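You operate a simulated robot arm through the tools that you are given. There is no shell and no other tool.

You run a simulated robot arm. Do the job below in one go: nothing can be reset, and whatever is moved stays where it is left.

Task
Roll a label on the jar with the grey cap.
Fine: clamp it on the turning plate, turn the knob to END and open the clamp again.
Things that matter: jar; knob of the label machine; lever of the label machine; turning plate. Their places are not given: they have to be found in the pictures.

The check looks at the end state, three seconds after you hand in, the way a careful person would. Anything else that was tipped, shoved, dropped, spilled or broken makes it a failure. Lids that push on must go on centred and level and be pressed home; caps that screw on are set level and turned clockwise until they are tight.

Robot
A 7-joint arm with a two-finger parallel gripper, fixed in place. Base frame: the origin is at the foot of the arm, x ahead of it, y to its left, z up; the work surface is at about z = 860. Readings come in mm, degrees, newtons and seconds.
With the tool pointing down near the work surface it reaches from about 300 to 700 mm from the base axis. Its first joint turns from -66.0 to 66.0 degrees. Payload 1.57 kg.
The tool frame sits at the grasp point between the pads (the TCP): z along the fingers, y along the line on which they close. The tips reach 30 mm beyond it. The gripper opens to 110 mm. The fingers are 24 mm wide and 12 mm thick; the gripper's body (48 by 112 mm) begins 78 mm behind the TCP.
Orientation is that of the tool frame in the base frame, as a unit quaternion [w, x, y, z]. With the fingers straight down and closing along the base's y, the tool's x points along the base's -x, its y along +y and its z along -z.

Tools
- The arm moves only by the tool send_rows. Its argument "motion" is a list of rows, each an object of numbers (a shift or turn left out is 0, a gripper value left out holds the last): "rx", "ry", "rz": the turn, a rotation vector about the tool's x, y, z in degrees; "tx", "ty", "tz": the shift along the tool's x, y, z in mm; "hand": the finger opening in mm, from 0 to 110. In form: [{"rx": .., "ry": .., "rz": .., "tx": .., "ty": .., "tz": .., "hand": ..}, ...]. A call has 1 to 20 rows; each row is the pose to reach, as a shift and turn from the pose commanded when the call began, along the tool's axes at that moment. A row lasts 0.2 s, in which the tool goes at most 50 mm and 8.6 degrees; a call with a longer step from one row to the next is refused whole, and so is a gripper value outside its range. Where a pose cannot be reached the arm comes as near as it can. A force on the tool above 40 N (or 10 N above the force at the start of the call, whichever is more), or a blocked arm, ends the call early, and 0.2 s more pass. Each finger travels about 108 mm/s and halts on what it meets, pressing with about 35 N; the grip force reading is that of the motor and also rises with nothing between the fingers. The clock runs only during rows and for 0.2 s after the last one: add rows that repeat a pose to give the fingers time. It gives the time, the measured TCP pose, the force on the tool (base axes), the opening and the grip force at its end, in the units of the frame above (readings bear some noise), with the torque about the TCP (base axes, N m) and any sound that the robot's microphone picked up.
- Cameras (640 x 400 px; columns grow to the right, rows downward): "scene" is fixed at [184.9, -417.5, 1402.6]; the picture's right is [0.46, -0.89, 0.00], its down [-0.58, -0.30, -0.76] and it looks along [0.67, 0.35, -0.66] (base axes); focal length 214 px, centre (320, 200). "wrist" rides on the gripper at [70, 16, -141] in the tool frame; the picture's right is [-0.23, 0.97, 0.00], its down [-0.86, -0.20, -0.48] and it looks along [-0.47, -0.11, 0.88] (tool axes); focal length 222 px, centre (320, 200).
- snapshot(camera): a new picture of that camera. It takes no simulated time.
- point_at(camera, pixels): for up to 12 pixels [column, row] of the newest picture of that camera ("zoom" is the newest enlarged one), the place [x, y, z] in the base frame of the surface seen there, good to about 2 mm, but the place of the scene camera against the robot may be out by one fixed shift of up to 12 mm in any direction. It takes no simulated time.
- close_up(camera, box): a new picture of the part [left, top, right, bottom] of that camera's present view, enlarged. It takes no simulated time.
- hand_in(): hands the job in; it is judged then, once.

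Open the gripper and draw the arm clear of the work before you hand the job in, unless the task says otherwise.

The tools are called after "Emit:" as name(argument=value, ...) on one line, values as JSON. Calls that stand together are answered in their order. send_rows: Moves the arm, as the interface text tells. Its arguments: {"type":"object","properties":{"motion":{"type":"array","items":{"type":"object","properties":{"rx":{"type":"number"},"ry":{"type":"number"},"rz":{"type":"number"},"tx":{"type":"number"},"ty":{"type":"number"},"tz":{"type":"number"},"hand":{"type":"number"}}}}},"required":["motion"]} The other tools are called the same way: snapshot (camera) takes a picture; point_at (camera, pixels) gives the place of the surface under pixels of a picture; close_up (camera, box) takes an enlarged picture of a part of a camera's view; hand_in () hands the job in.

At the start:

```text
clock: 0.0
tool_pos: [422.1, 7.5, 1263.7]
orientation: [0.0, 0.0, 1.0, 0.0]
wrist_force: [-0.2, 0.0, -0.2]
wrist_torque: [-0.01, 0.03, -0.01]
gripper_width: 110.2
gripper_force: 0.1
```

scene: 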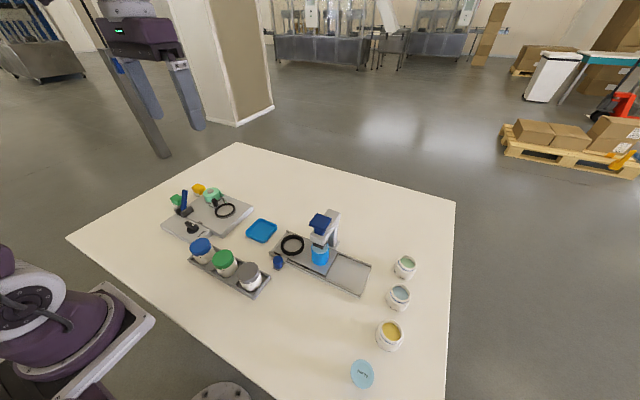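
wrist: 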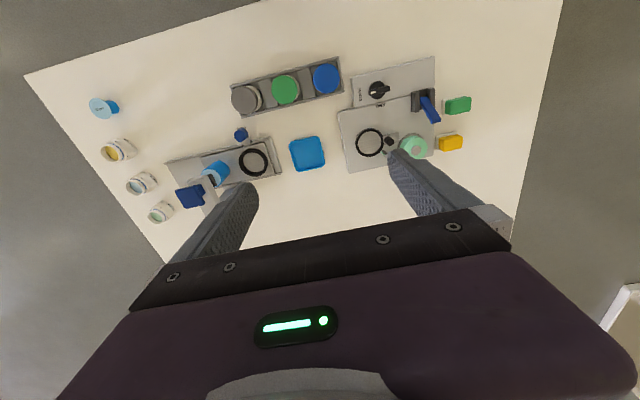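

The scene shows two machines: one with a knob, a lever and a ring near (205,215), and a pump-like machine near (320,250). The jars are in a tray near (225,265). I'll zoom in on these.

Emit:
close_up(camera="scene", box=[150, 170, 280, 250])

Emit:
close_up(camera="wrist", box=[320, 50, 480, 180])

Emit:
close_up(camera="scene", box=[180, 200, 380, 310])

Emit:
close_up(camera="wrist", box=[150, 40, 350, 220])

```text
4.92 times, centred on (215, 210) of scene
```

zoom: 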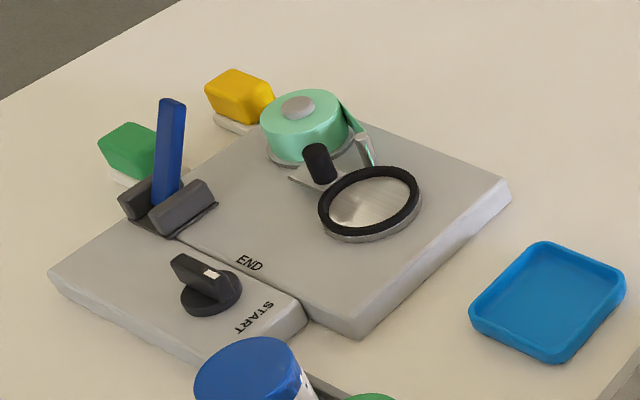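

```text
3.08 times, centred on (400, 115) of wrist
```

zoom: 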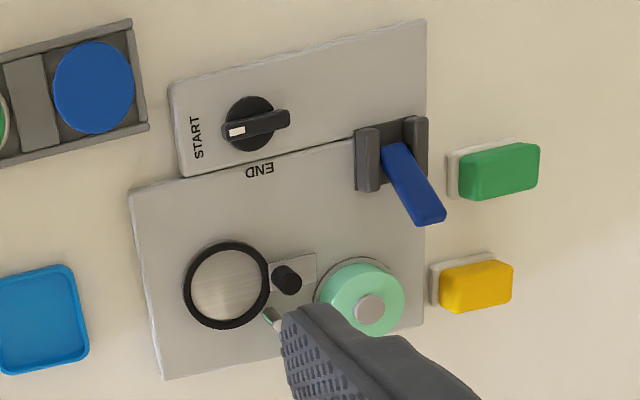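

```text
3.20 times, centred on (280, 255) of scene
```

zoom: 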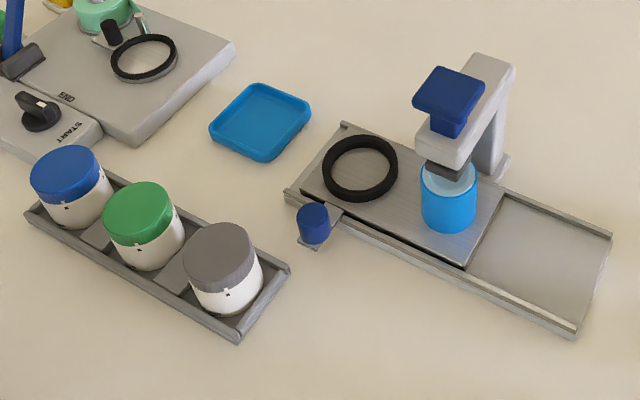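

```text
2.22 times, centred on (250, 130) of wrist
```

zoom: 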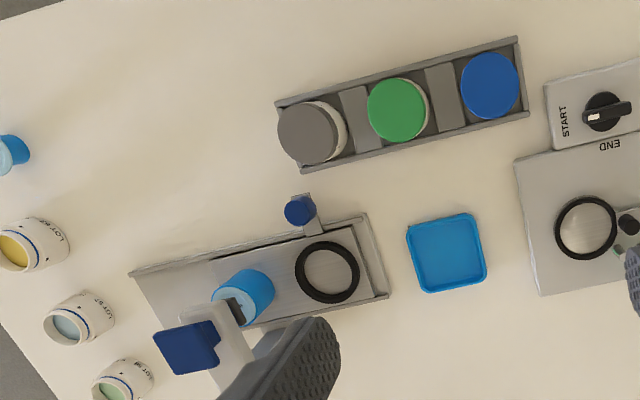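

I'll locate the jars using the newest zoom (grey cap at about (308,134)), and the machine parts using the wrist picture.

Emit:
point_at(camera="zoom", pixels=[[306, 133], [278, 133], [334, 133], [306, 105], [306, 162], [397, 109], [490, 85], [276, 110], [386, 240], [348, 160], [585, 228], [605, 112]])

Emit:
point_at(camera="wrist", pixels=[[369, 143], [392, 141], [378, 90], [372, 92], [388, 88], [430, 109], [425, 97], [417, 100], [435, 120], [414, 146], [344, 108], [352, 170]])

Emit:
point_at(camera="scene", pixels=[[249, 268], [225, 210], [184, 192], [190, 226], [215, 202], [183, 208], [259, 286], [228, 269]])

```text
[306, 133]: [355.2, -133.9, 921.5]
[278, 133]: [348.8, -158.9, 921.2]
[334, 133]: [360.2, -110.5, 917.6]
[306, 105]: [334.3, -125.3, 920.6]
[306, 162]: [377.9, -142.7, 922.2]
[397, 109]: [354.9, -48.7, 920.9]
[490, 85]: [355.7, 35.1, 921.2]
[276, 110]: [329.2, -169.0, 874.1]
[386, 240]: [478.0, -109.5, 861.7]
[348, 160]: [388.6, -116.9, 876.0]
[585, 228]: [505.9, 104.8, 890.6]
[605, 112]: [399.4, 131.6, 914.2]
```

```text
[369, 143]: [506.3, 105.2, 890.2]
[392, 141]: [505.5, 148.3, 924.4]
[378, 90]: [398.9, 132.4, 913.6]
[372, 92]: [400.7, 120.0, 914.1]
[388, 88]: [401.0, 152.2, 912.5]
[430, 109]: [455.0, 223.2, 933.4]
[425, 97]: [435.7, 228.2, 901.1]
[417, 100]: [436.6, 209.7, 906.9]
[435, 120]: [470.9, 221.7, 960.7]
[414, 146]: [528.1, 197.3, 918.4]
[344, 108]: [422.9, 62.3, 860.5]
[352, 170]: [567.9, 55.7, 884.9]
```

```text
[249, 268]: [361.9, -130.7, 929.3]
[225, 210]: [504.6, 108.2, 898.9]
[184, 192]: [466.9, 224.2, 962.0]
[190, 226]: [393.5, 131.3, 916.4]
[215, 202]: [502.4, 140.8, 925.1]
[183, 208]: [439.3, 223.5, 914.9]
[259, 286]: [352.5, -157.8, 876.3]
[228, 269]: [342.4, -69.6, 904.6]
```

The jar with the grey cap is near (355,-134), with its top at about z 921. The knob is near (399,132), the lever near (455,223) and the plate near (506,105). I'll move the camera closer over the machine for better detail.

Emit:
send_rows(motion=[{"tx": 13, "ty": 28, "tz": 27}, {"tx": 26, "ty": 56, "tz": 54}, {"tx": 39, "ty": 85, "tz": 81}, {"tx": 52, "ty": 113, "tz": 108}, {"tx": 65, "ty": 141, "tz": 135}, {"tx": 79, "ty": 170, "tz": 163}, {"tx": 79, "ty": 170, "tz": 163}])

Emit:
snapshot(camera="wrist")

```text
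clock: 1.6
tool_pos: [343.0, 178.5, 1099.7]
orientation: [0.0, 0.0, 1.0, 0.0]
wrist_force: [0.0, 0.6, -0.2]
wrist_torque: [0.01, -0.03, 0.03]
gripper_width: 109.7
gripper_force: 0.1
```

```text
taken
```

wrist: 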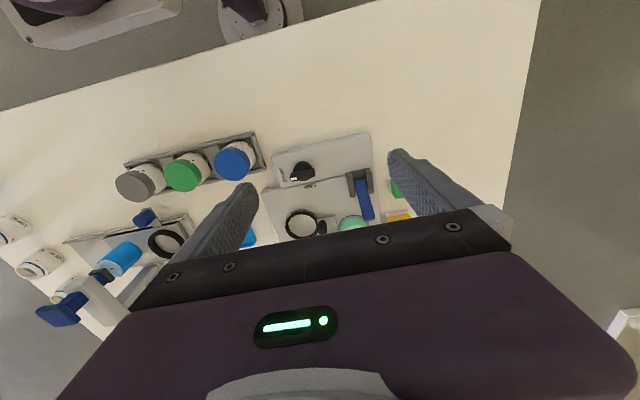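

The machine is now around (320,195) in the wrist view. I'll zoom in.

Emit:
close_up(camera="wrist", box=[255, 125, 415, 245])

Emit:
close_up(camera="scene", box=[160, 170, 240, 240])

```text
3.33 times, centred on (335, 185) of wrist
```

zoom: 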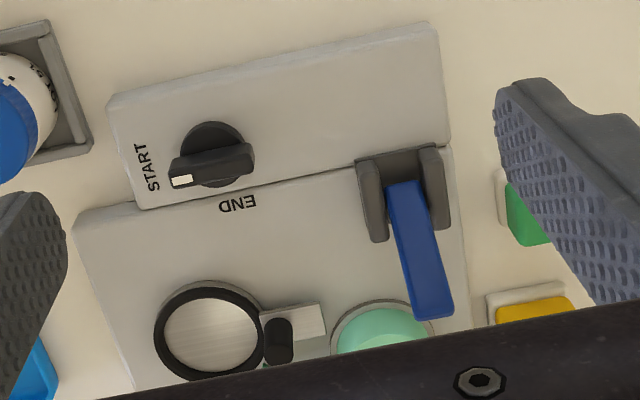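

```text
5.71 times, centred on (200, 205) of scene
```

zoom: 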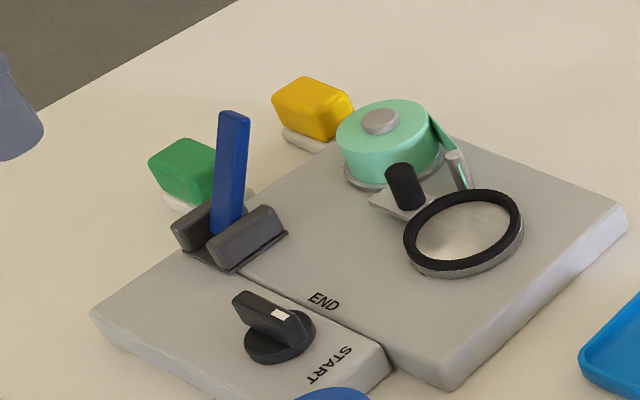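

I'll take the zoomed wrist view again and measure the knob, lever, plate and brackets.

Emit:
close_up(camera="wrist", box=[255, 125, 415, 245])

Emit:
point_at(camera="zoom", pixels=[[181, 181], [245, 154], [212, 166], [212, 130], [250, 100], [440, 300], [400, 205], [425, 305], [370, 195], [437, 185], [400, 160], [350, 100]])

Emit:
point_at(camera="zoom", pixels=[[160, 335], [264, 335], [210, 288], [210, 374], [211, 335], [278, 325], [278, 358], [300, 310], [240, 203], [300, 220], [152, 165], [432, 315]])

```text
3.33 times, centred on (335, 185) of wrist
```

zoom: 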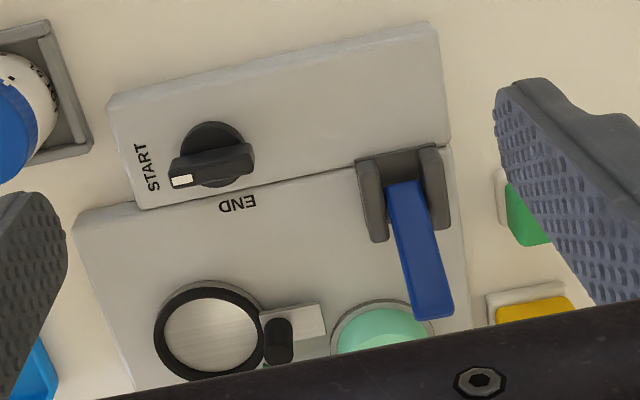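

```text
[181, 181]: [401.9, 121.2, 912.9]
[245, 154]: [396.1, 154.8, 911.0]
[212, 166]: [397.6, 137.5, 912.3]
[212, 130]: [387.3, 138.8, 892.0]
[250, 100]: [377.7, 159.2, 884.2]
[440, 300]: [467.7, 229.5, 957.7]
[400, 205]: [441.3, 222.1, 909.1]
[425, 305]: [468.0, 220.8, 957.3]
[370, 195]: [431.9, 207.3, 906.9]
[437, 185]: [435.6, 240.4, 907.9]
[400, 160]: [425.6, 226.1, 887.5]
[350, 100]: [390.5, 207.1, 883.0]
```

```text
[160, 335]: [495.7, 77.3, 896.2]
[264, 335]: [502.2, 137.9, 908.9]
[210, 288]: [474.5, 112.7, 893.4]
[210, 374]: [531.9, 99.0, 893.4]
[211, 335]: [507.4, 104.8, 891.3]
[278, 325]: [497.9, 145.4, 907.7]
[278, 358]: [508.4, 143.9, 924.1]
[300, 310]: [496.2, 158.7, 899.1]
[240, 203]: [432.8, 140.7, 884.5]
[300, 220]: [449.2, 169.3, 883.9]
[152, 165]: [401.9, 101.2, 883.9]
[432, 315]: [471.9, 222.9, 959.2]
```

The plate centre is about (505.5,105) with its surface at z 890.5. The knob bar runs from (402,121) to (396,155), top at z 913. Now I'll move the camera over the tray to measure the grey-capped jar.

Emit:
send_rows(motion=[{"tx": -8, "ty": -41, "tz": 2}, {"tx": -16, "ty": -82, "tz": 5}, {"tx": -24, "ty": -123, "tz": 8}, {"tx": -32, "ty": -164, "tz": 10}, {"tx": -40, "ty": -205, "tz": 12}, {"tx": -48, "ty": -246, "tz": 15}, {"tx": -55, "ty": -287, "tz": 18}, {"tx": -62, "ty": -328, "tz": 20}, {"tx": -62, "ty": -328, "tz": 20}])

Emit:
snapshot(camera="wrist")

Emit:
close_up(camera="wrist", box=[250, 50, 410, 150])

Emit:
close_up(camera="scene", box=[180, 230, 280, 300])

```text
clock: 3.6
tool_pos: [404.7, -150.0, 1081.4]
orientation: [0.0, 0.0, 1.0, -0.001]
wrist_force: [0.0, -0.7, -0.8]
wrist_torque: [0.01, 0.02, -0.05]
gripper_width: 109.9
gripper_force: 0.0
```

```text
taken
```

wrist: 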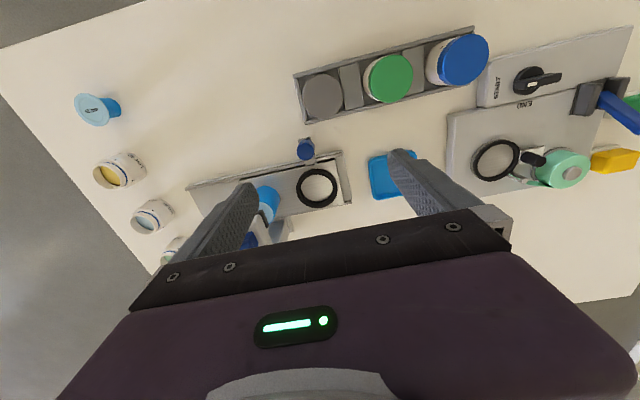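

```text
4.00 times, centred on (330, 100) of wrist
```

zoom: 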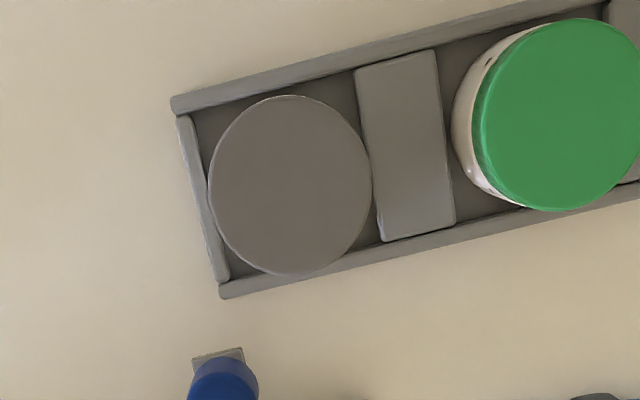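

```text
5.71 times, centred on (230, 265) of scene
```

zoom: 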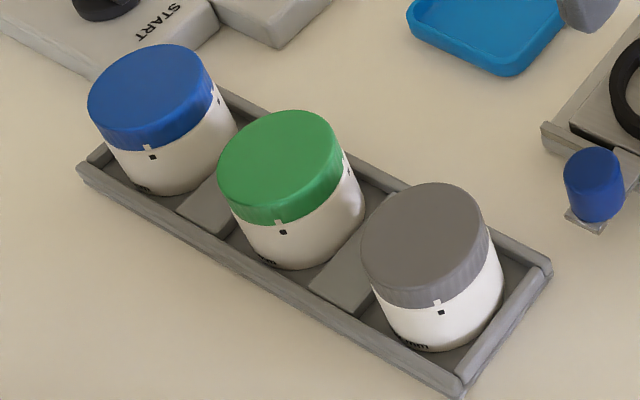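

The grey cap nearly fills the view from overhead. I'll measure its rim, the tray and the body.

Emit:
point_at(camera="zoom", pixels=[[425, 245], [440, 335], [425, 300], [470, 320], [495, 290], [365, 230], [487, 235], [340, 280], [450, 380], [540, 270], [390, 305], [425, 345]])

Emit:
close_up(camera="wrist", box=[250, 50, 410, 150])

Emit:
point_at(camera="zoom", pixels=[[290, 185], [212, 190], [368, 180], [285, 100], [300, 268], [205, 120], [195, 190], [200, 95], [290, 282], [405, 100], [405, 200], [350, 260]])

Emit:
point_at(camera="wrist", pixels=[[495, 160], [475, 163], [516, 155], [490, 142], [500, 179], [536, 158], [545, 183], [555, 187], [533, 79], [527, 84], [559, 76], [530, 186]])

```text
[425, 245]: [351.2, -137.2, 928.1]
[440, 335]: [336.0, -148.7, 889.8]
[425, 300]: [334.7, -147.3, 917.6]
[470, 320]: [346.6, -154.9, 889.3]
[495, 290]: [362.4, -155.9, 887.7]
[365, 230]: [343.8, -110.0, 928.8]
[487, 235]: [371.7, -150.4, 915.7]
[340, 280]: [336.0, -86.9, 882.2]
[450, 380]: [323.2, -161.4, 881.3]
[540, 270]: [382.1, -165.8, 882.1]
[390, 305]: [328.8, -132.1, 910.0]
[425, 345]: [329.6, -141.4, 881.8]
```

```text
4.00 times, centred on (330, 100) of wrist
```

zoom: 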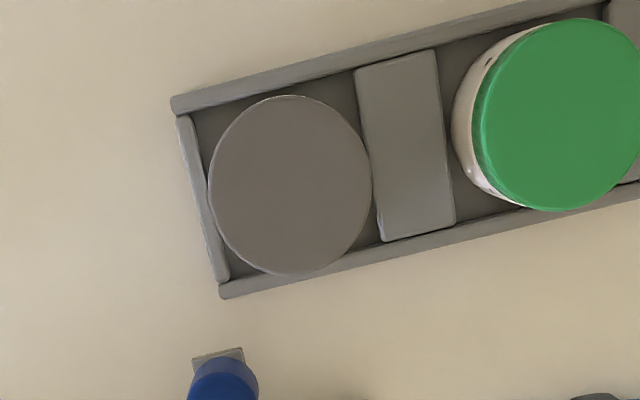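

```text
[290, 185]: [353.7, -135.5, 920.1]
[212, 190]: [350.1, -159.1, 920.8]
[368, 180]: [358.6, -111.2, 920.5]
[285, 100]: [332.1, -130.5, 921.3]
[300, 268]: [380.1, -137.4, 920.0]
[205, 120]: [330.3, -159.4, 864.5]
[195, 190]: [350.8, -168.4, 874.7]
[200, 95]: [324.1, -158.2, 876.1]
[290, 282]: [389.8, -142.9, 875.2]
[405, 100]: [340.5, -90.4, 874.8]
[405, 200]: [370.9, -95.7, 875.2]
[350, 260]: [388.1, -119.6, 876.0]
```

```text
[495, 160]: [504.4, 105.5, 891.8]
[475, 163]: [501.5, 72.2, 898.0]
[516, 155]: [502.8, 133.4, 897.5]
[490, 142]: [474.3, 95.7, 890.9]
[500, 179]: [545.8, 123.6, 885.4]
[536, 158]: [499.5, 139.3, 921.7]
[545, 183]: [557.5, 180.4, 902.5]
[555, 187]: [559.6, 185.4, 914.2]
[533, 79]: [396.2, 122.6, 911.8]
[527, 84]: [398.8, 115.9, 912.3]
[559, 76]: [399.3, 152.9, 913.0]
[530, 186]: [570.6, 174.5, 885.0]
```

The grey cap's centre is about (356,-135) with a diameter of about 50 mm and its top at z 920.5. The tray wall is at z 875 and the floor at 864.5. I'll check the obstacles nearby: the blue stopper at (305,149), the press, and the peel post beside the plate.

Emit:
point_at(camera="wrist", pixels=[[305, 149], [305, 140], [297, 150], [265, 195], [250, 242], [275, 225], [530, 180], [540, 186], [487, 150], [509, 170], [565, 170], [574, 174]])

Emit:
close_up(camera="wrist", box=[440, 60, 640, 200])

Emit:
point_at(camera="scene", pixels=[[320, 220], [335, 215], [278, 256], [278, 264], [240, 206], [234, 203], [232, 200]])

```text
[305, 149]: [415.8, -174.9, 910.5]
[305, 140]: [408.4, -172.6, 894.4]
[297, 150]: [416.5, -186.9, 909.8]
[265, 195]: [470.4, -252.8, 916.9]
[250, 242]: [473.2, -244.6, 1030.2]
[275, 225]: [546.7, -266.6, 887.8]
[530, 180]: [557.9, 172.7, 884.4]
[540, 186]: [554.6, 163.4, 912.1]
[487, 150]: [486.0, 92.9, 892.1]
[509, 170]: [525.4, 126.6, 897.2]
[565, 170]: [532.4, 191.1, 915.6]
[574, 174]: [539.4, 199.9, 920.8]
```

```text
2.86 times, centred on (540, 130) of wrist
```

zoom: 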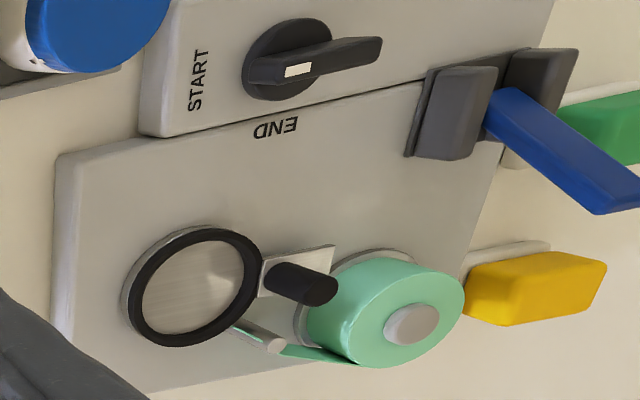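

```text
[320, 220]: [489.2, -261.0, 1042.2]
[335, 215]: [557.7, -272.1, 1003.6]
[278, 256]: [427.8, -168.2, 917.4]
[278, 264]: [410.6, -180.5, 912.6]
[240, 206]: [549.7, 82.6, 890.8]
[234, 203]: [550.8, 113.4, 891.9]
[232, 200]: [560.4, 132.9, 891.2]
```

I'll pin down the peel post and the label tongue beside the plate from this zoom.

Emit:
close_up(camera="wrist", box=[460, 120, 580, 195])

Emit:
point_at(camera="wrist", pixels=[[526, 168], [521, 165], [515, 163], [525, 164], [517, 150], [505, 146], [478, 152], [479, 170], [491, 180]])

```text
5.33 times, centred on (520, 158) of wrist
```

zoom: 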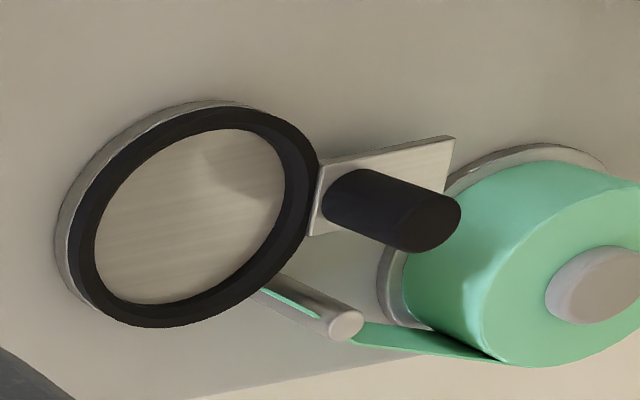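

```text
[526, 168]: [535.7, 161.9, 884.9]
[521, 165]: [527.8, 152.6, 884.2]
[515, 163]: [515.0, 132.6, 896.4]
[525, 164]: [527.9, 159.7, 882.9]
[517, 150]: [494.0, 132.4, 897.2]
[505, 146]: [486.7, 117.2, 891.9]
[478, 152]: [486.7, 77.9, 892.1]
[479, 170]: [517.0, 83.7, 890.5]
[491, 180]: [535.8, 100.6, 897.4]
```

I'll measure the post's top (525,180) and base (514,174) directly.

Emit:
point_at(camera="zoom", pixels=[[345, 323], [340, 320], [300, 298], [320, 305], [420, 345], [430, 215], [350, 195], [320, 230], [440, 150], [270, 285], [206, 110], [140, 320]])

```text
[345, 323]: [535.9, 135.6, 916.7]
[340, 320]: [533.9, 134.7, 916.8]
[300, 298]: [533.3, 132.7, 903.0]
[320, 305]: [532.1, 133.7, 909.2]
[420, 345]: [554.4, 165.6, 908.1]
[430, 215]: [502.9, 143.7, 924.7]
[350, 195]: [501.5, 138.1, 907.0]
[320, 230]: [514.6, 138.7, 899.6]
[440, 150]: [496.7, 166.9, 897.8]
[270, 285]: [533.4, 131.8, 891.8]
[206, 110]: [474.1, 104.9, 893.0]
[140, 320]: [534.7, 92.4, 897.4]
```

The post is at (535,134), radius about 4 mm, top at z 917. To get the plate centre accurately I'll put the camera straight above it, which should show the plate near pixel (320,79).

Emit:
send_rows(motion=[{"tx": -24, "ty": 34, "tz": 13}, {"tx": -48, "ty": 68, "tz": 26}, {"tx": -73, "ty": 102, "tz": 39}, {"tx": -97, "ty": 137, "tz": 52}, {"tx": -121, "ty": 171, "tz": 65}, {"tx": -146, "ty": 205, "tz": 78}, {"tx": -170, "ty": 239, "tz": 91}, {"tx": -170, "ty": 239, "tz": 91}])

Emit:
snapshot(camera="wrist")

Emit:
close_up(camera="wrist", box=[240, 30, 400, 130])

```text
clock: 5.4
tool_pos: [576.1, 89.8, 988.8]
orientation: [0.0, 0.0, 1.0, 0.0]
wrist_force: [-0.5, -0.3, -0.7]
wrist_torque: [0.02, 0.02, 0.0]
gripper_width: 110.1
gripper_force: 0.2
```

```text
taken
```

wrist: 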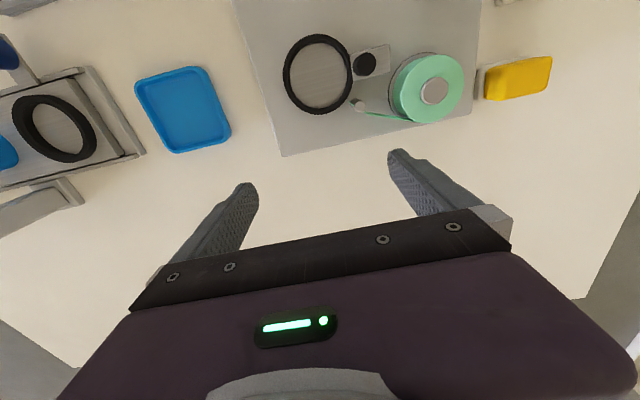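

```text
4.00 times, centred on (320, 80) of wrist
```

zoom: 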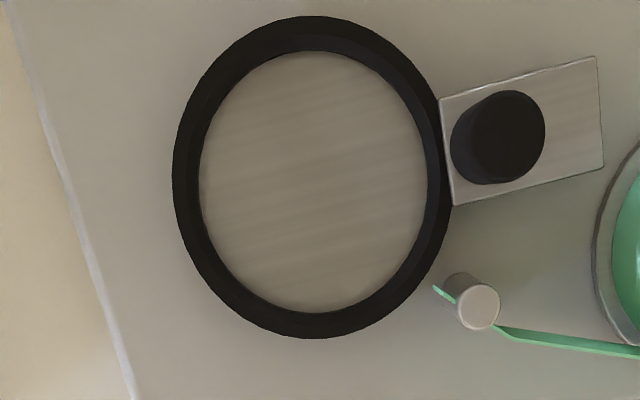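

I'll measure the inner plate edge and the outer ring edge in this overhead zoom.

Emit:
point_at(camera="zoom", pixels=[[206, 185], [421, 190], [305, 57], [320, 307], [238, 97], [385, 95], [240, 265], [398, 260], [313, 180]])

Emit:
point_at(camera="zoom", pixels=[[178, 175], [446, 190], [312, 20], [310, 333], [215, 70], [400, 62], [210, 285], [420, 275], [510, 135], [478, 305], [450, 130], [497, 95]])

```text
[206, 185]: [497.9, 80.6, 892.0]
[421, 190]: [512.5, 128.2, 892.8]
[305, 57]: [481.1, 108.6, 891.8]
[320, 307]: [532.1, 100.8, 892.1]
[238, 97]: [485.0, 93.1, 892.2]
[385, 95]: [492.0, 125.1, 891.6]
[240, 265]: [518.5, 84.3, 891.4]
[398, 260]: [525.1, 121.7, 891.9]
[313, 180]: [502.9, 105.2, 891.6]
```

```text
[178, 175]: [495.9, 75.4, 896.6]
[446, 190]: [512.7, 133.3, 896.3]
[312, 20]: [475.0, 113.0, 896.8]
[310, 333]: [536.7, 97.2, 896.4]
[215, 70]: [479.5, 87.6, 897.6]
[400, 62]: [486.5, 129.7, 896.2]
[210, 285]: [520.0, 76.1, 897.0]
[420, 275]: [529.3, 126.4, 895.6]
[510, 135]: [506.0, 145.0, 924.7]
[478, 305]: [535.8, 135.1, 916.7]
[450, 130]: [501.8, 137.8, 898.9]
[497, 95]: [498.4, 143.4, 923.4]
```

The plate centre is about (505.2,105.0). I'll go above the jar at (356,-135) while turning the gripper +90° so that it closes along base x.

Emit:
send_rows(motion=[{"tx": 18, "ty": -19, "tz": -10, "rz": 7.5}, {"tx": 37, "ty": -38, "tz": -20, "rz": 15}, {"tx": 55, "ty": -56, "tz": -30, "rz": 22.5}, {"tx": 73, "ty": -75, "tz": -31, "rz": 30}, {"tx": 92, "ty": -94, "tz": -31, "rz": 37.5}, {"tx": 110, "ty": -112, "tz": -31, "rz": 45}, {"tx": 128, "ty": -131, "tz": -31, "rz": 52.5}, {"tx": 147, "ty": -150, "tz": -31, "rz": 60}, {"tx": 165, "ty": -169, "tz": -31, "rz": 67.5}, {"tx": 183, "ty": -187, "tz": -31, "rz": 75}, {"tx": 202, "ty": -206, "tz": -31, "rz": 82.5}, {"tx": 220, "ty": -225, "tz": -31, "rz": 90, "hand": 76}, {"tx": 220, "ty": -225, "tz": -31, "rz": 90, "hand": 76}, {"tx": 220, "ty": -225, "tz": -31, "rz": 90, "hand": 76}])

Emit:
snapshot(camera="wrist")

Emit:
snapshot(camera="scene")

```text
clock: 8.4
tool_pos: [354.4, -138.7, 1022.3]
orientation: [0.0, 0.707, 0.707, 0.0]
wrist_force: [0.7, -0.5, 0.5]
wrist_torque: [-0.02, -0.03, -0.01]
gripper_width: 75.9
gripper_force: 0.1
```

```text
taken
```

wrist: 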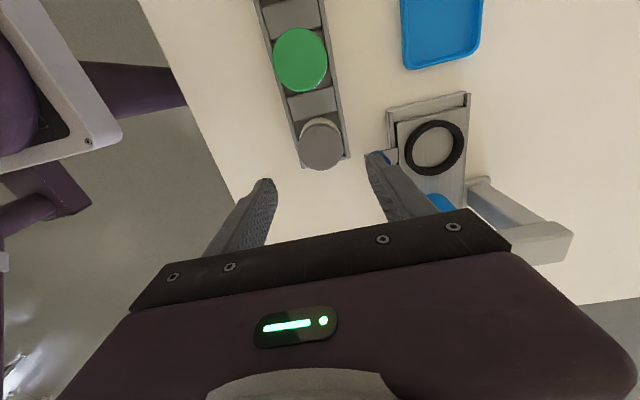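

```text
taken
```

scene: 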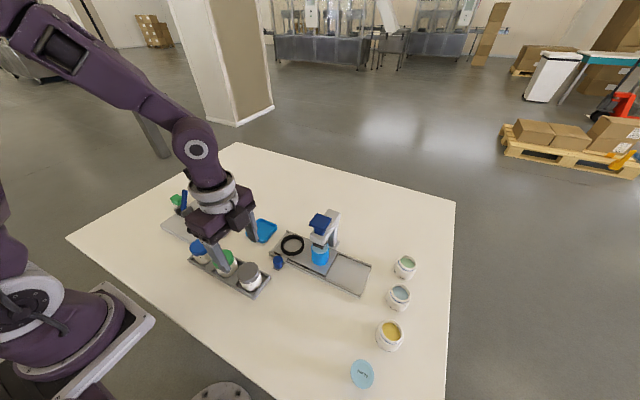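

The pose reads a little off the command, which may be noise. I'll check the grey cap at (320,143) in this new view and hold one row to get a fresh reading.

Emit:
send_rows(motion=[{"tx": 0}])

Emit:
close_up(camera="wrist", box=[260, 90, 420, 190])

```text
clock: 8.8
tool_pos: [353.0, -138.0, 1020.6]
orientation: [0.001, 0.707, 0.707, 0.0]
wrist_force: [0.9, -0.4, 0.8]
wrist_torque: [0.01, -0.03, -0.01]
gripper_width: 76.0
gripper_force: 0.0
```

```text
4.00 times, centred on (340, 140) of wrist
```

zoom: 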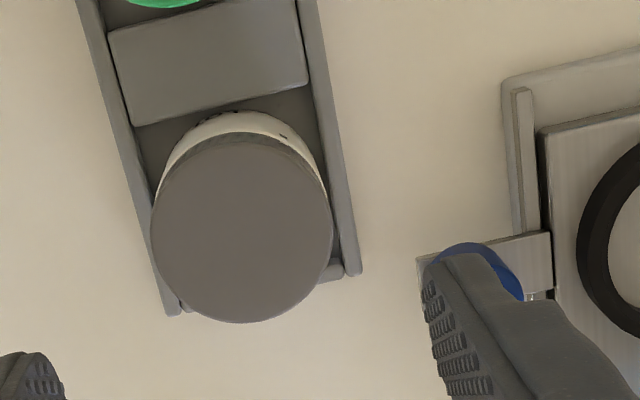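

I'll measure the cap rim and the visible body here.

Emit:
point_at(camera="zoom", pixels=[[156, 232], [329, 228], [243, 142], [240, 319], [243, 230], [180, 170], [307, 290], [180, 290], [305, 165], [230, 118], [285, 135], [130, 150]])

```text
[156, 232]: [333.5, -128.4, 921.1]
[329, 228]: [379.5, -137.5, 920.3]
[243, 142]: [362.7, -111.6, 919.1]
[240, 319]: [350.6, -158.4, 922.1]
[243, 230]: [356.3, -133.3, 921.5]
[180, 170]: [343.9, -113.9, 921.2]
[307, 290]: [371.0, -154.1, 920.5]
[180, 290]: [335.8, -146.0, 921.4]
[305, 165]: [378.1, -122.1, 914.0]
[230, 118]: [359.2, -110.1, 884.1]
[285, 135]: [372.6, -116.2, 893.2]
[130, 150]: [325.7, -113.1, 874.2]
```

The cap centre is about (356.6,-134.4). I'll shift about +2.5 mm in each axis and go down to just above the cap (TCP z about 955), then check alignment.

Emit:
send_rows(motion=[{"tx": 2.5, "ty": 2, "tz": 22}, {"tx": 2.5, "ty": 2, "tz": 44}, {"tx": 2.5, "ty": 2, "tz": 65}, {"tx": 2.5, "ty": 2, "tz": 65}])

Emit:
close_up(camera="wrist", box=[220, 100, 420, 225])

```text
clock: 9.8
tool_pos: [356.4, -135.5, 959.3]
orientation: [0.0, 0.707, 0.707, 0.0]
wrist_force: [0.0, 0.3, 0.1]
wrist_torque: [0.0, 0.06, 0.03]
gripper_width: 75.9
gripper_force: 0.1
```

```text
3.20 times, centred on (320, 162) of wrist
```

zoom: 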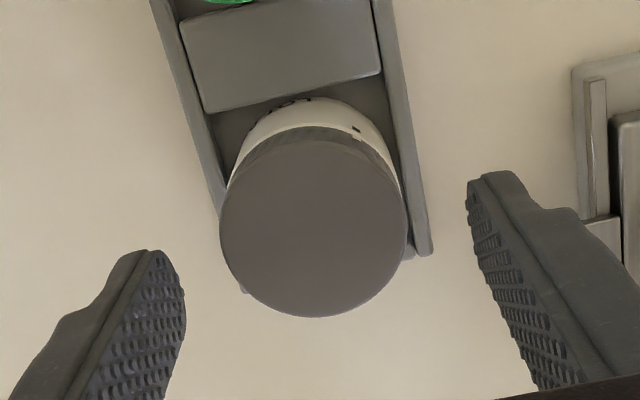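

The cap is between the fingers. I'll verify the cap rim and the fingertip positions in this zoom.

Emit:
point_at(camera="zoom", pixels=[[224, 230], [402, 228], [312, 145], [315, 312], [245, 175], [385, 280], [245, 280], [380, 175], [150, 255], [180, 290], [485, 180], [480, 215]])

```text
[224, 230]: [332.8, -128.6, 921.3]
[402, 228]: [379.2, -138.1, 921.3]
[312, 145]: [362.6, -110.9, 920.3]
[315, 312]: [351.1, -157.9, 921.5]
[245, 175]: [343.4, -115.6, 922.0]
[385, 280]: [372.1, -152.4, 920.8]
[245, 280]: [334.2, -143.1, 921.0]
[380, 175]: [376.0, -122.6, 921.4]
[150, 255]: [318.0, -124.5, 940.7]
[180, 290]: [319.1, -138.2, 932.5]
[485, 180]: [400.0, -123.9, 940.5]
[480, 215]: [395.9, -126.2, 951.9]
```

The fingers are centred in x and about 2 mm short in y. I'll correct y and go down to TCP z of about 911, where the tips are above the tray walls.

Emit:
send_rows(motion=[{"tx": 2, "tz": 15}, {"tx": 2, "tz": 30}, {"tx": 2, "tz": 45}, {"tx": 2, "tz": 45}])

Emit:
close_up(camera="wrist", box=[220, 100, 420, 225])

```text
clock: 10.8
tool_pos: [356.3, -133.7, 913.0]
orientation: [0.0, 0.707, 0.707, 0.0]
wrist_force: [-0.1, -0.2, -0.7]
wrist_torque: [0.01, -0.01, 0.01]
gripper_width: 76.0
gripper_force: 0.0
```

```text
3.20 times, centred on (320, 162) of wrist
```

zoom: 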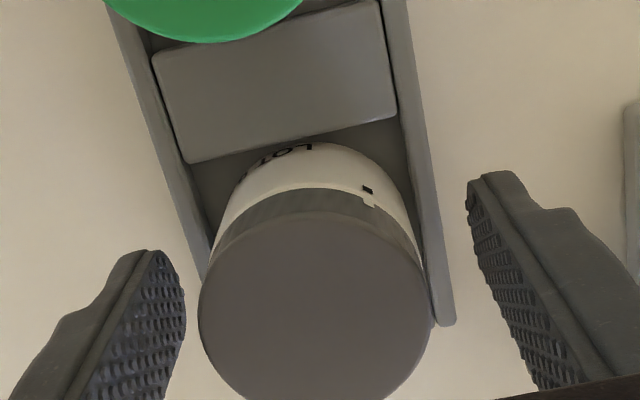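

Position is good at (356.3,-133.7,913). I'll close the fingers on the jar.

Emit:
send_rows(motion=[{"hand": 60}, {"hand": 52}, {"hand": 44}, {"hand": 40}, {"hand": 40}])

Emit:
close_up(camera="wrist", box=[220, 100, 420, 225])

```text
clock: 12.0
tool_pos: [357.4, -132.4, 913.2]
orientation: [-0.001, 0.708, 0.707, 0.0]
wrist_force: [0.2, 0.2, 0.3]
wrist_torque: [-0.01, 0.01, 0.01]
gripper_width: 50.6
gripper_force: 34.9
```

```text
3.20 times, centred on (320, 162) of wrist
```

zoom: 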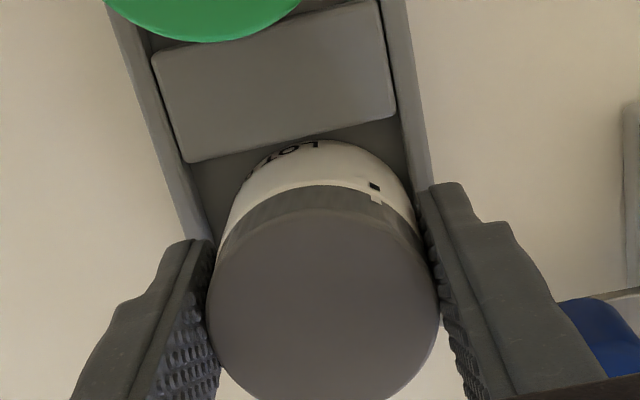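

It's gripped at 50.6 mm with 35 N. I'll measure the cap centre against the TCP before lifting.

Emit:
point_at(camera="zoom", pixels=[[212, 290], [434, 290], [322, 192], [322, 208], [320, 397], [323, 300], [240, 230], [405, 230], [230, 360], [415, 360]])

```text
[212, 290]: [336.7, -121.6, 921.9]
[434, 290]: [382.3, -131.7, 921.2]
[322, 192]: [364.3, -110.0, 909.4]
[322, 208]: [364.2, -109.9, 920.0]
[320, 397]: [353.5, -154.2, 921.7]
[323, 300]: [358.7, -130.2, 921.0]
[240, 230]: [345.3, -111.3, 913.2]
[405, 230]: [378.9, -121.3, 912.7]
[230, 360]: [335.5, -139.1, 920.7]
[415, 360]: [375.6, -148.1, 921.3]
```

The jar is centred in the grip within about 1 mm. I'll lift 90 mm and check that it comes up cleanly.

Emit:
send_rows(motion=[{"tz": -10}, {"tz": -30}, {"tz": -60}, {"tz": -90}, {"tz": -90}])

Emit:
snapshot(camera="scene")

Emit:
close_up(camera="wrist", box=[220, 100, 420, 225])

```text
clock: 13.2
tool_pos: [356.3, -133.7, 1004.1]
orientation: [0.0, 0.707, 0.707, 0.0]
wrist_force: [0.5, -0.5, -1.1]
wrist_torque: [0.0, 0.03, -0.02]
gripper_width: 50.5
gripper_force: 35.3
```

```text
taken
```

scene: 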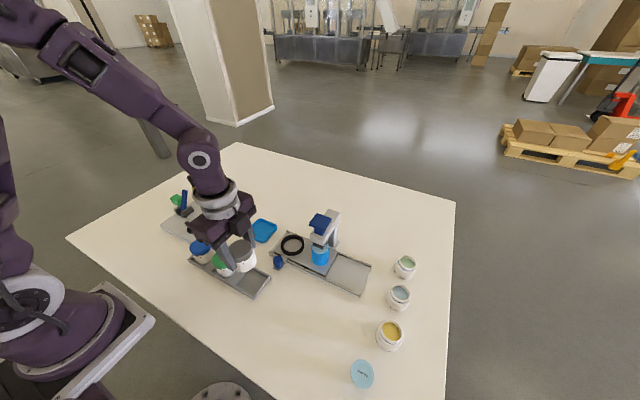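

```text
3.20 times, centred on (320, 162) of wrist
```

zoom: 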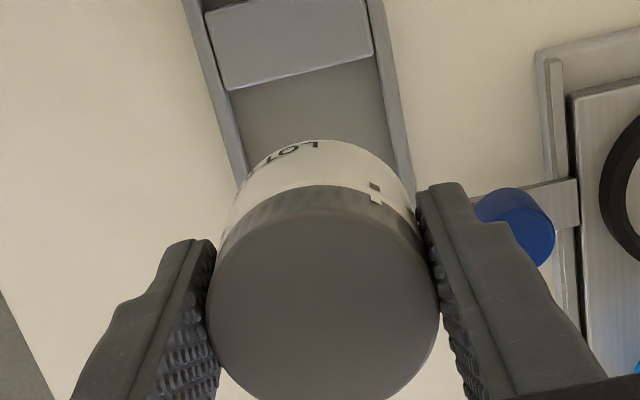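

The jar is up. I'll carry it across to above the plate.

Emit:
send_rows(motion=[{"tx": 12, "ty": 8}, {"tx": 36, "ty": 22}, {"tx": 60, "ty": 37}, {"tx": 84, "ty": 52}, {"tx": 108, "ty": 67}, {"tx": 132, "ty": 82}, {"tx": 156, "ty": 97}, {"tx": 180, "ty": 112}, {"tx": 204, "ty": 127}, {"tx": 224, "ty": 140}, {"tx": 237, "ty": 148}, {"tx": 237, "ty": 148}, {"tx": 237, "ty": 148}])

Emit:
snapshot(camera="wrist")

Emit:
close_up(camera="scene", box=[150, 150, 290, 250])

```text
clock: 16.0
tool_pos: [505.0, 103.2, 1002.7]
orientation: [0.0, 0.707, 0.707, -0.001]
wrist_force: [-0.3, -0.3, -0.9]
wrist_torque: [-0.01, -0.02, -0.01]
gripper_width: 50.7
gripper_force: 35.7
```

```text
taken
```

wrist: 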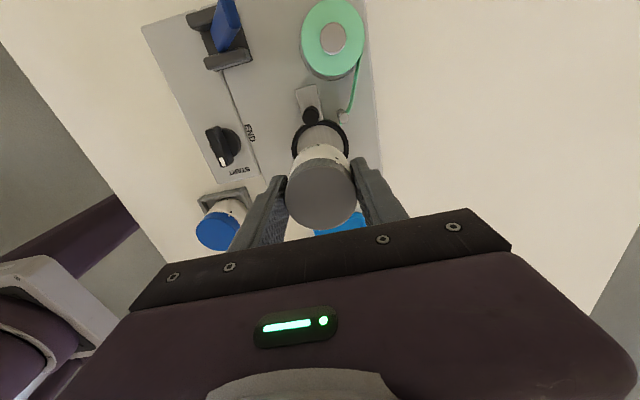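

```text
4.00 times, centred on (220, 200) of scene
```

zoom: 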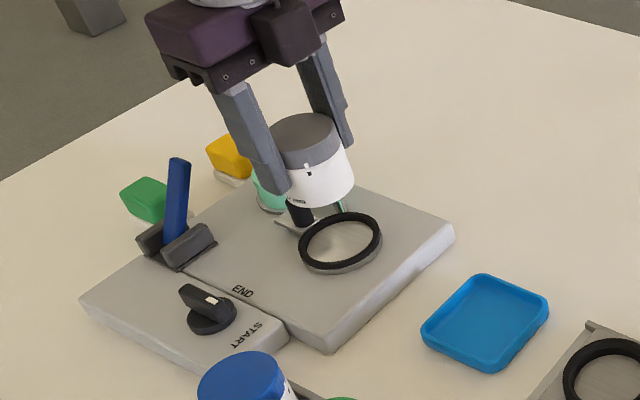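

The jar is above the ring. I'll go down about 50 mm to hover some 7 mm above the ring, then check alignment.

Emit:
send_rows(motion=[{"tz": 15}, {"tz": 30}, {"tz": 42}, {"tz": 48}, {"tz": 48}, {"tz": 48}])

Emit:
close_up(camera="wrist", box=[220, 100, 420, 225])

Emit:
close_up(camera="scene", box=[190, 170, 260, 225])

```text
clock: 17.4
tool_pos: [506.2, 104.4, 953.8]
orientation: [0.001, 0.707, 0.707, 0.0]
wrist_force: [0.3, 0.6, -0.7]
wrist_torque: [-0.01, 0.01, 0.02]
gripper_width: 50.9
gripper_force: 34.7
```

```text
3.20 times, centred on (320, 162) of wrist
```

zoom: 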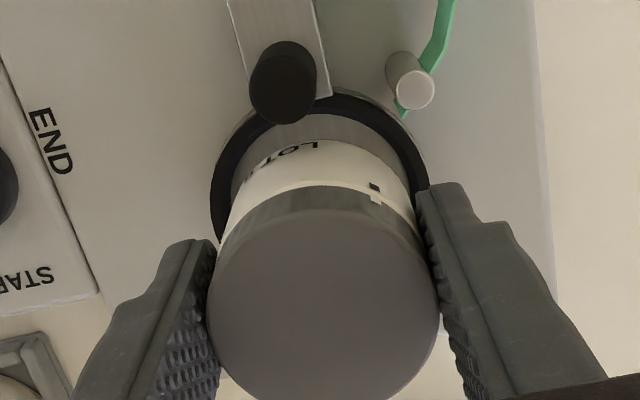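

```text
7.27 times, centred on (225, 198) of scene
```

zoom: 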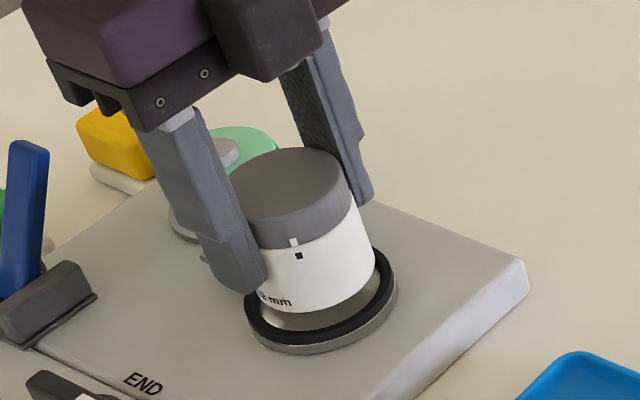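

It's hovering. I'll measure the cap and the ring in the wrist view to check that they're concentric.

Emit:
close_up(camera="wrist", box=[220, 100, 420, 225])

Emit:
point_at(camera="zoom", pixels=[[212, 290], [434, 290], [322, 208], [320, 397], [230, 360], [415, 360], [315, 145], [215, 190], [425, 170], [370, 97], [290, 60], [410, 90]])

```text
3.20 times, centred on (320, 162) of wrist
```

zoom: 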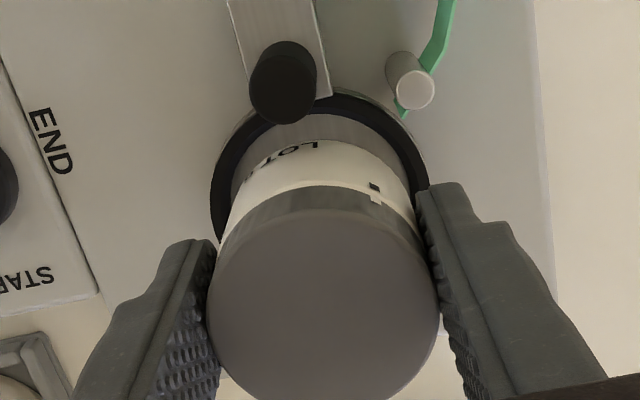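

```text
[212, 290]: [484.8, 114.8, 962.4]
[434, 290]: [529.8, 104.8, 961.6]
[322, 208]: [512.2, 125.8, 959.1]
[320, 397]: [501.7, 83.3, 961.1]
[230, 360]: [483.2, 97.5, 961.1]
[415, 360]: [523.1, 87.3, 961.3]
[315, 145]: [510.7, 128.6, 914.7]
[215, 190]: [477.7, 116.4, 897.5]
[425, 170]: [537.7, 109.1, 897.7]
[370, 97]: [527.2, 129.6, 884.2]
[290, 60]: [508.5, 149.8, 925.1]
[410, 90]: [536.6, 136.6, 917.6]
```

In this view the jar is concentric in x and about 1 mm short in y. I'll shift +0.7 mm and go down slowly into the ring.

Emit:
send_rows(motion=[{"tx": 0.7, "tz": 3}, {"tx": 0.7, "tz": 6}, {"tx": 0.7, "tz": 9}, {"tx": 0.7, "tz": 11}, {"tx": 0.7, "tz": 12}, {"tx": 0.7, "tz": 12}])

Emit:
close_up(camera="scene", box=[190, 170, 260, 225])

Emit:
close_up(camera="wrist", box=[220, 100, 420, 225])

```text
clock: 18.8
tool_pos: [505.2, 105.4, 942.0]
orientation: [-0.001, 0.707, 0.707, 0.0]
wrist_force: [-3.2, 6.9, 11.7]
wrist_torque: [-0.06, 0.09, -0.11]
gripper_width: 50.7
gripper_force: 34.8
```

```text
7.27 times, centred on (225, 198) of scene
```

zoom: 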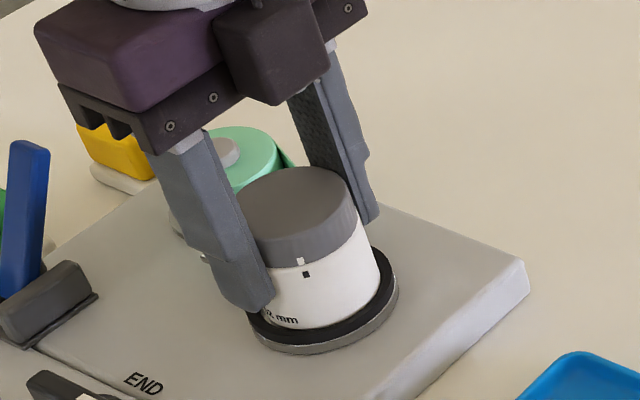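

```text
3.20 times, centred on (320, 162) of wrist
```

zoom: 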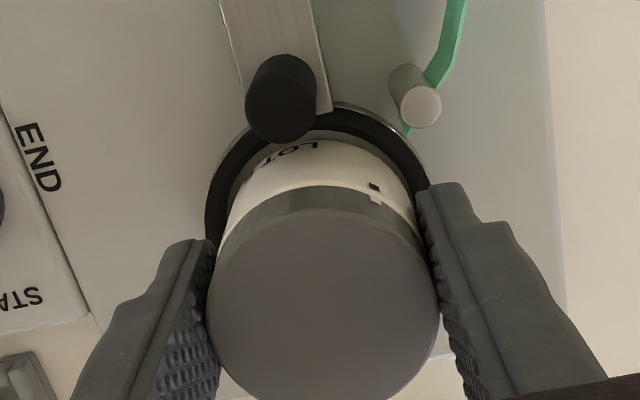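

Contact on the ring's chamfer gives a force of (-3.2, 6.9, 11.7), which pushes the jar toward +y and -x. I'll back up 2 mm, shift +1.7 mm in y and -0.8 mm in x, and go down again.

Emit:
send_rows(motion=[{"tz": -2}, {"tx": 1.7, "ty": -0.8, "tz": -2}, {"tx": 1.7, "ty": -0.8, "tz": 0}, {"tx": 1.7, "ty": -0.8, "tz": 1}, {"tx": 1.7, "ty": -0.8, "tz": 1}])

```text
clock: 20.0
tool_pos: [504.6, 106.6, 940.2]
orientation: [0.0, 0.707, 0.707, 0.0]
wrist_force: [1.0, 2.2, -0.9]
wrist_torque: [0.08, -0.03, 0.01]
gripper_width: 50.6
gripper_force: 34.7
```

The force is almost gone. I'll keep going down in 1 mm steps.

Emit:
send_rows(motion=[{"tx": 0.3, "tz": 1}, {"tx": 0.3, "tz": 2}, {"tx": 0.3, "tz": 2}])

Emit:
close_up(camera="scene", box=[190, 170, 260, 225])

```text
clock: 20.8
tool_pos: [504.9, 107.5, 939.8]
orientation: [0.0, 0.708, 0.707, 0.001]
wrist_force: [-2.9, -1.5, 25.2]
wrist_torque: [-0.14, 0.24, -0.02]
gripper_width: 50.9
gripper_force: 35.5
```

```text
7.27 times, centred on (225, 198) of scene
```

zoom: 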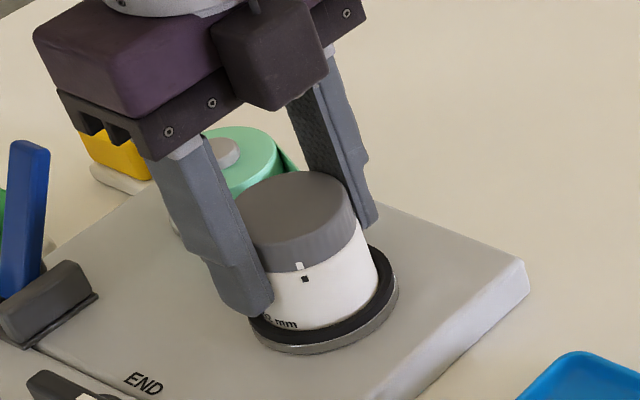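

The vertical force is 25 N with little lateral force, at about the expected plate height. I'll ease off 1.5 mm and measure the cap top, which should be about 947.5 when seated.

Emit:
send_rows(motion=[{"tz": -1.2}, {"tz": -1.2}])

Emit:
close_up(camera="wrist", box=[220, 100, 420, 225])

Emit:
point_at(camera="zoom", pixels=[[323, 300], [230, 320], [415, 320], [322, 220], [215, 200], [425, 170], [290, 70], [415, 105], [150, 100], [390, 130]])

```text
clock: 21.4
tool_pos: [504.3, 106.9, 939.6]
orientation: [0.0, 0.707, 0.707, 0.0]
wrist_force: [0.8, 0.5, 2.5]
wrist_torque: [0.03, -0.14, -0.03]
gripper_width: 50.7
gripper_force: 34.8
```

```text
3.20 times, centred on (320, 162) of wrist
```

zoom: 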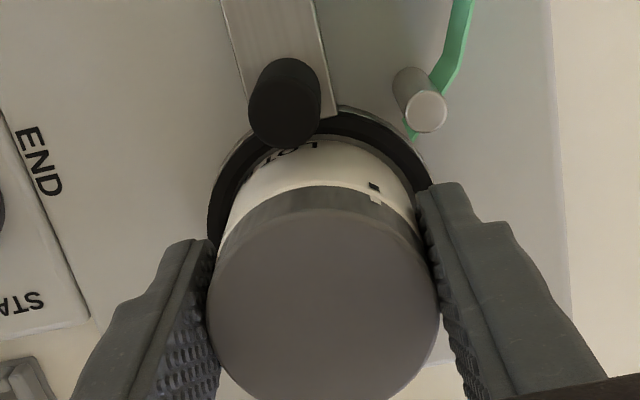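

```text
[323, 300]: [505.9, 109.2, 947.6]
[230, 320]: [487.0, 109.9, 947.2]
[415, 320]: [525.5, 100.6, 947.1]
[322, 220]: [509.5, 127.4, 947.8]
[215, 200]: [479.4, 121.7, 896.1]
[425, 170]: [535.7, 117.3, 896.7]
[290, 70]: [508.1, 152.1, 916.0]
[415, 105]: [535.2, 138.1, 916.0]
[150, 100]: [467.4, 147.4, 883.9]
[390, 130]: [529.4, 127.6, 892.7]
```

The cap top reads 947.5, so the jar is seated on the plate. I'll open the gripper slowly and rise.

Emit:
send_rows(motion=[{"hand": 52}, {"hand": 56}, {"hand": 64}, {"hand": 76}, {"hand": 76}, {"hand": 76}])

Emit:
close_up(camera="wrist", box=[220, 100, 420, 225])

Emit:
close_up(camera="scene", box=[190, 170, 260, 225])

```text
clock: 22.8
tool_pos: [504.9, 107.1, 940.0]
orientation: [0.0, 0.707, 0.707, -0.001]
wrist_force: [0.5, -0.3, 0.4]
wrist_torque: [-0.03, 0.02, 0.03]
gripper_width: 75.9
gripper_force: 0.0
```

```text
3.20 times, centred on (320, 162) of wrist
```

zoom: 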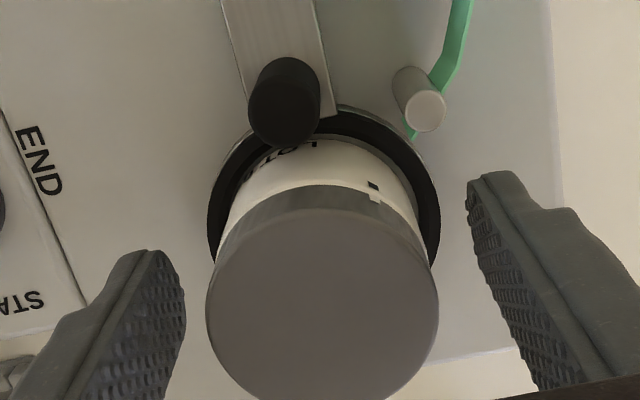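

```text
7.27 times, centred on (225, 198) of scene
```

zoom: 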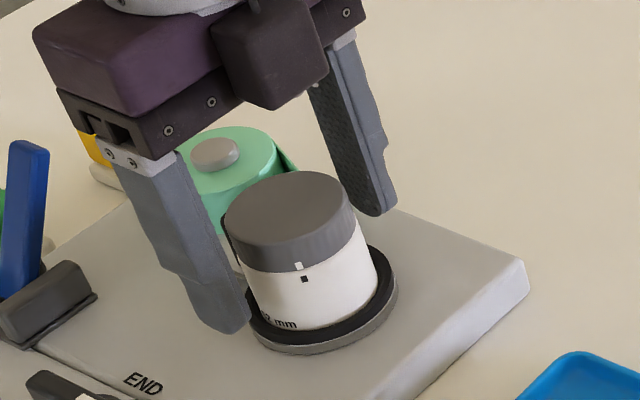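

The jar stands in the ring. I'll rise 100 mm and move over the lever area for a closer look.

Emit:
send_rows(motion=[{"tz": -25}, {"tz": -60}, {"tz": -100}, {"tx": 10, "ty": -5, "tz": -110}, {"tx": 30, "ty": -15, "tz": -110}, {"tx": 45, "ty": -30, "tz": -110}, {"tx": 60, "ty": -37, "tz": -110}, {"tx": 60, "ty": -37, "tz": -110}])

Emit:
snapshot(camera="wrist")

Emit:
close_up(camera="wrist", box=[180, 20, 420, 170])

Emit:
close_up(camera="scene", box=[150, 170, 260, 250])

```text
clock: 24.6
tool_pos: [467.4, 166.3, 1049.5]
orientation: [0.0, 0.707, 0.707, 0.001]
wrist_force: [0.3, -0.2, 0.0]
wrist_torque: [-0.03, 0.01, -0.01]
gripper_width: 76.1
gripper_force: 0.0
```

```text
taken
```

wrist: 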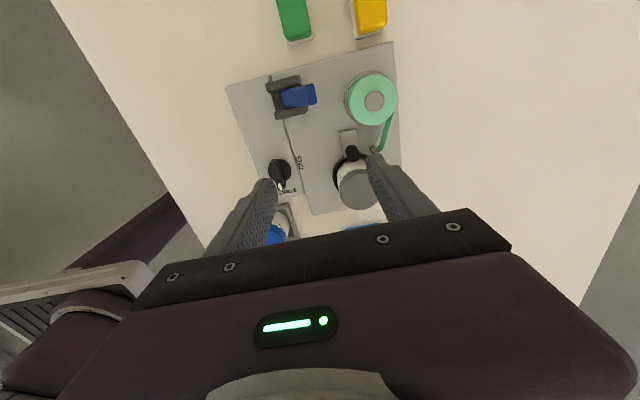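

```text
2.67 times, centred on (300, 95) of wrist
```

zoom: 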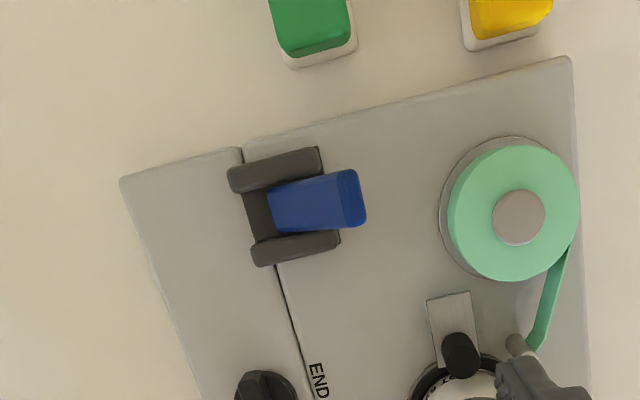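

```text
5.00 times, centred on (205, 210) of scene
```

zoom: 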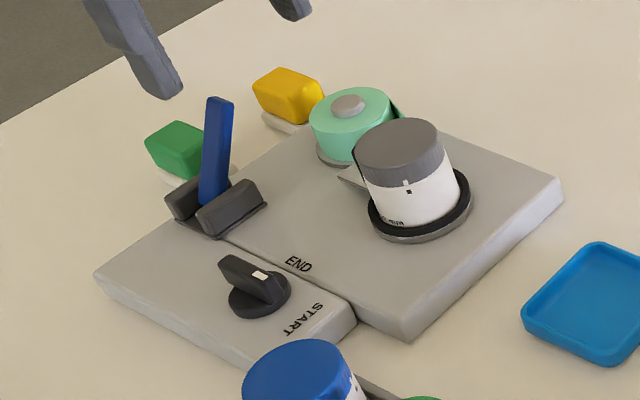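

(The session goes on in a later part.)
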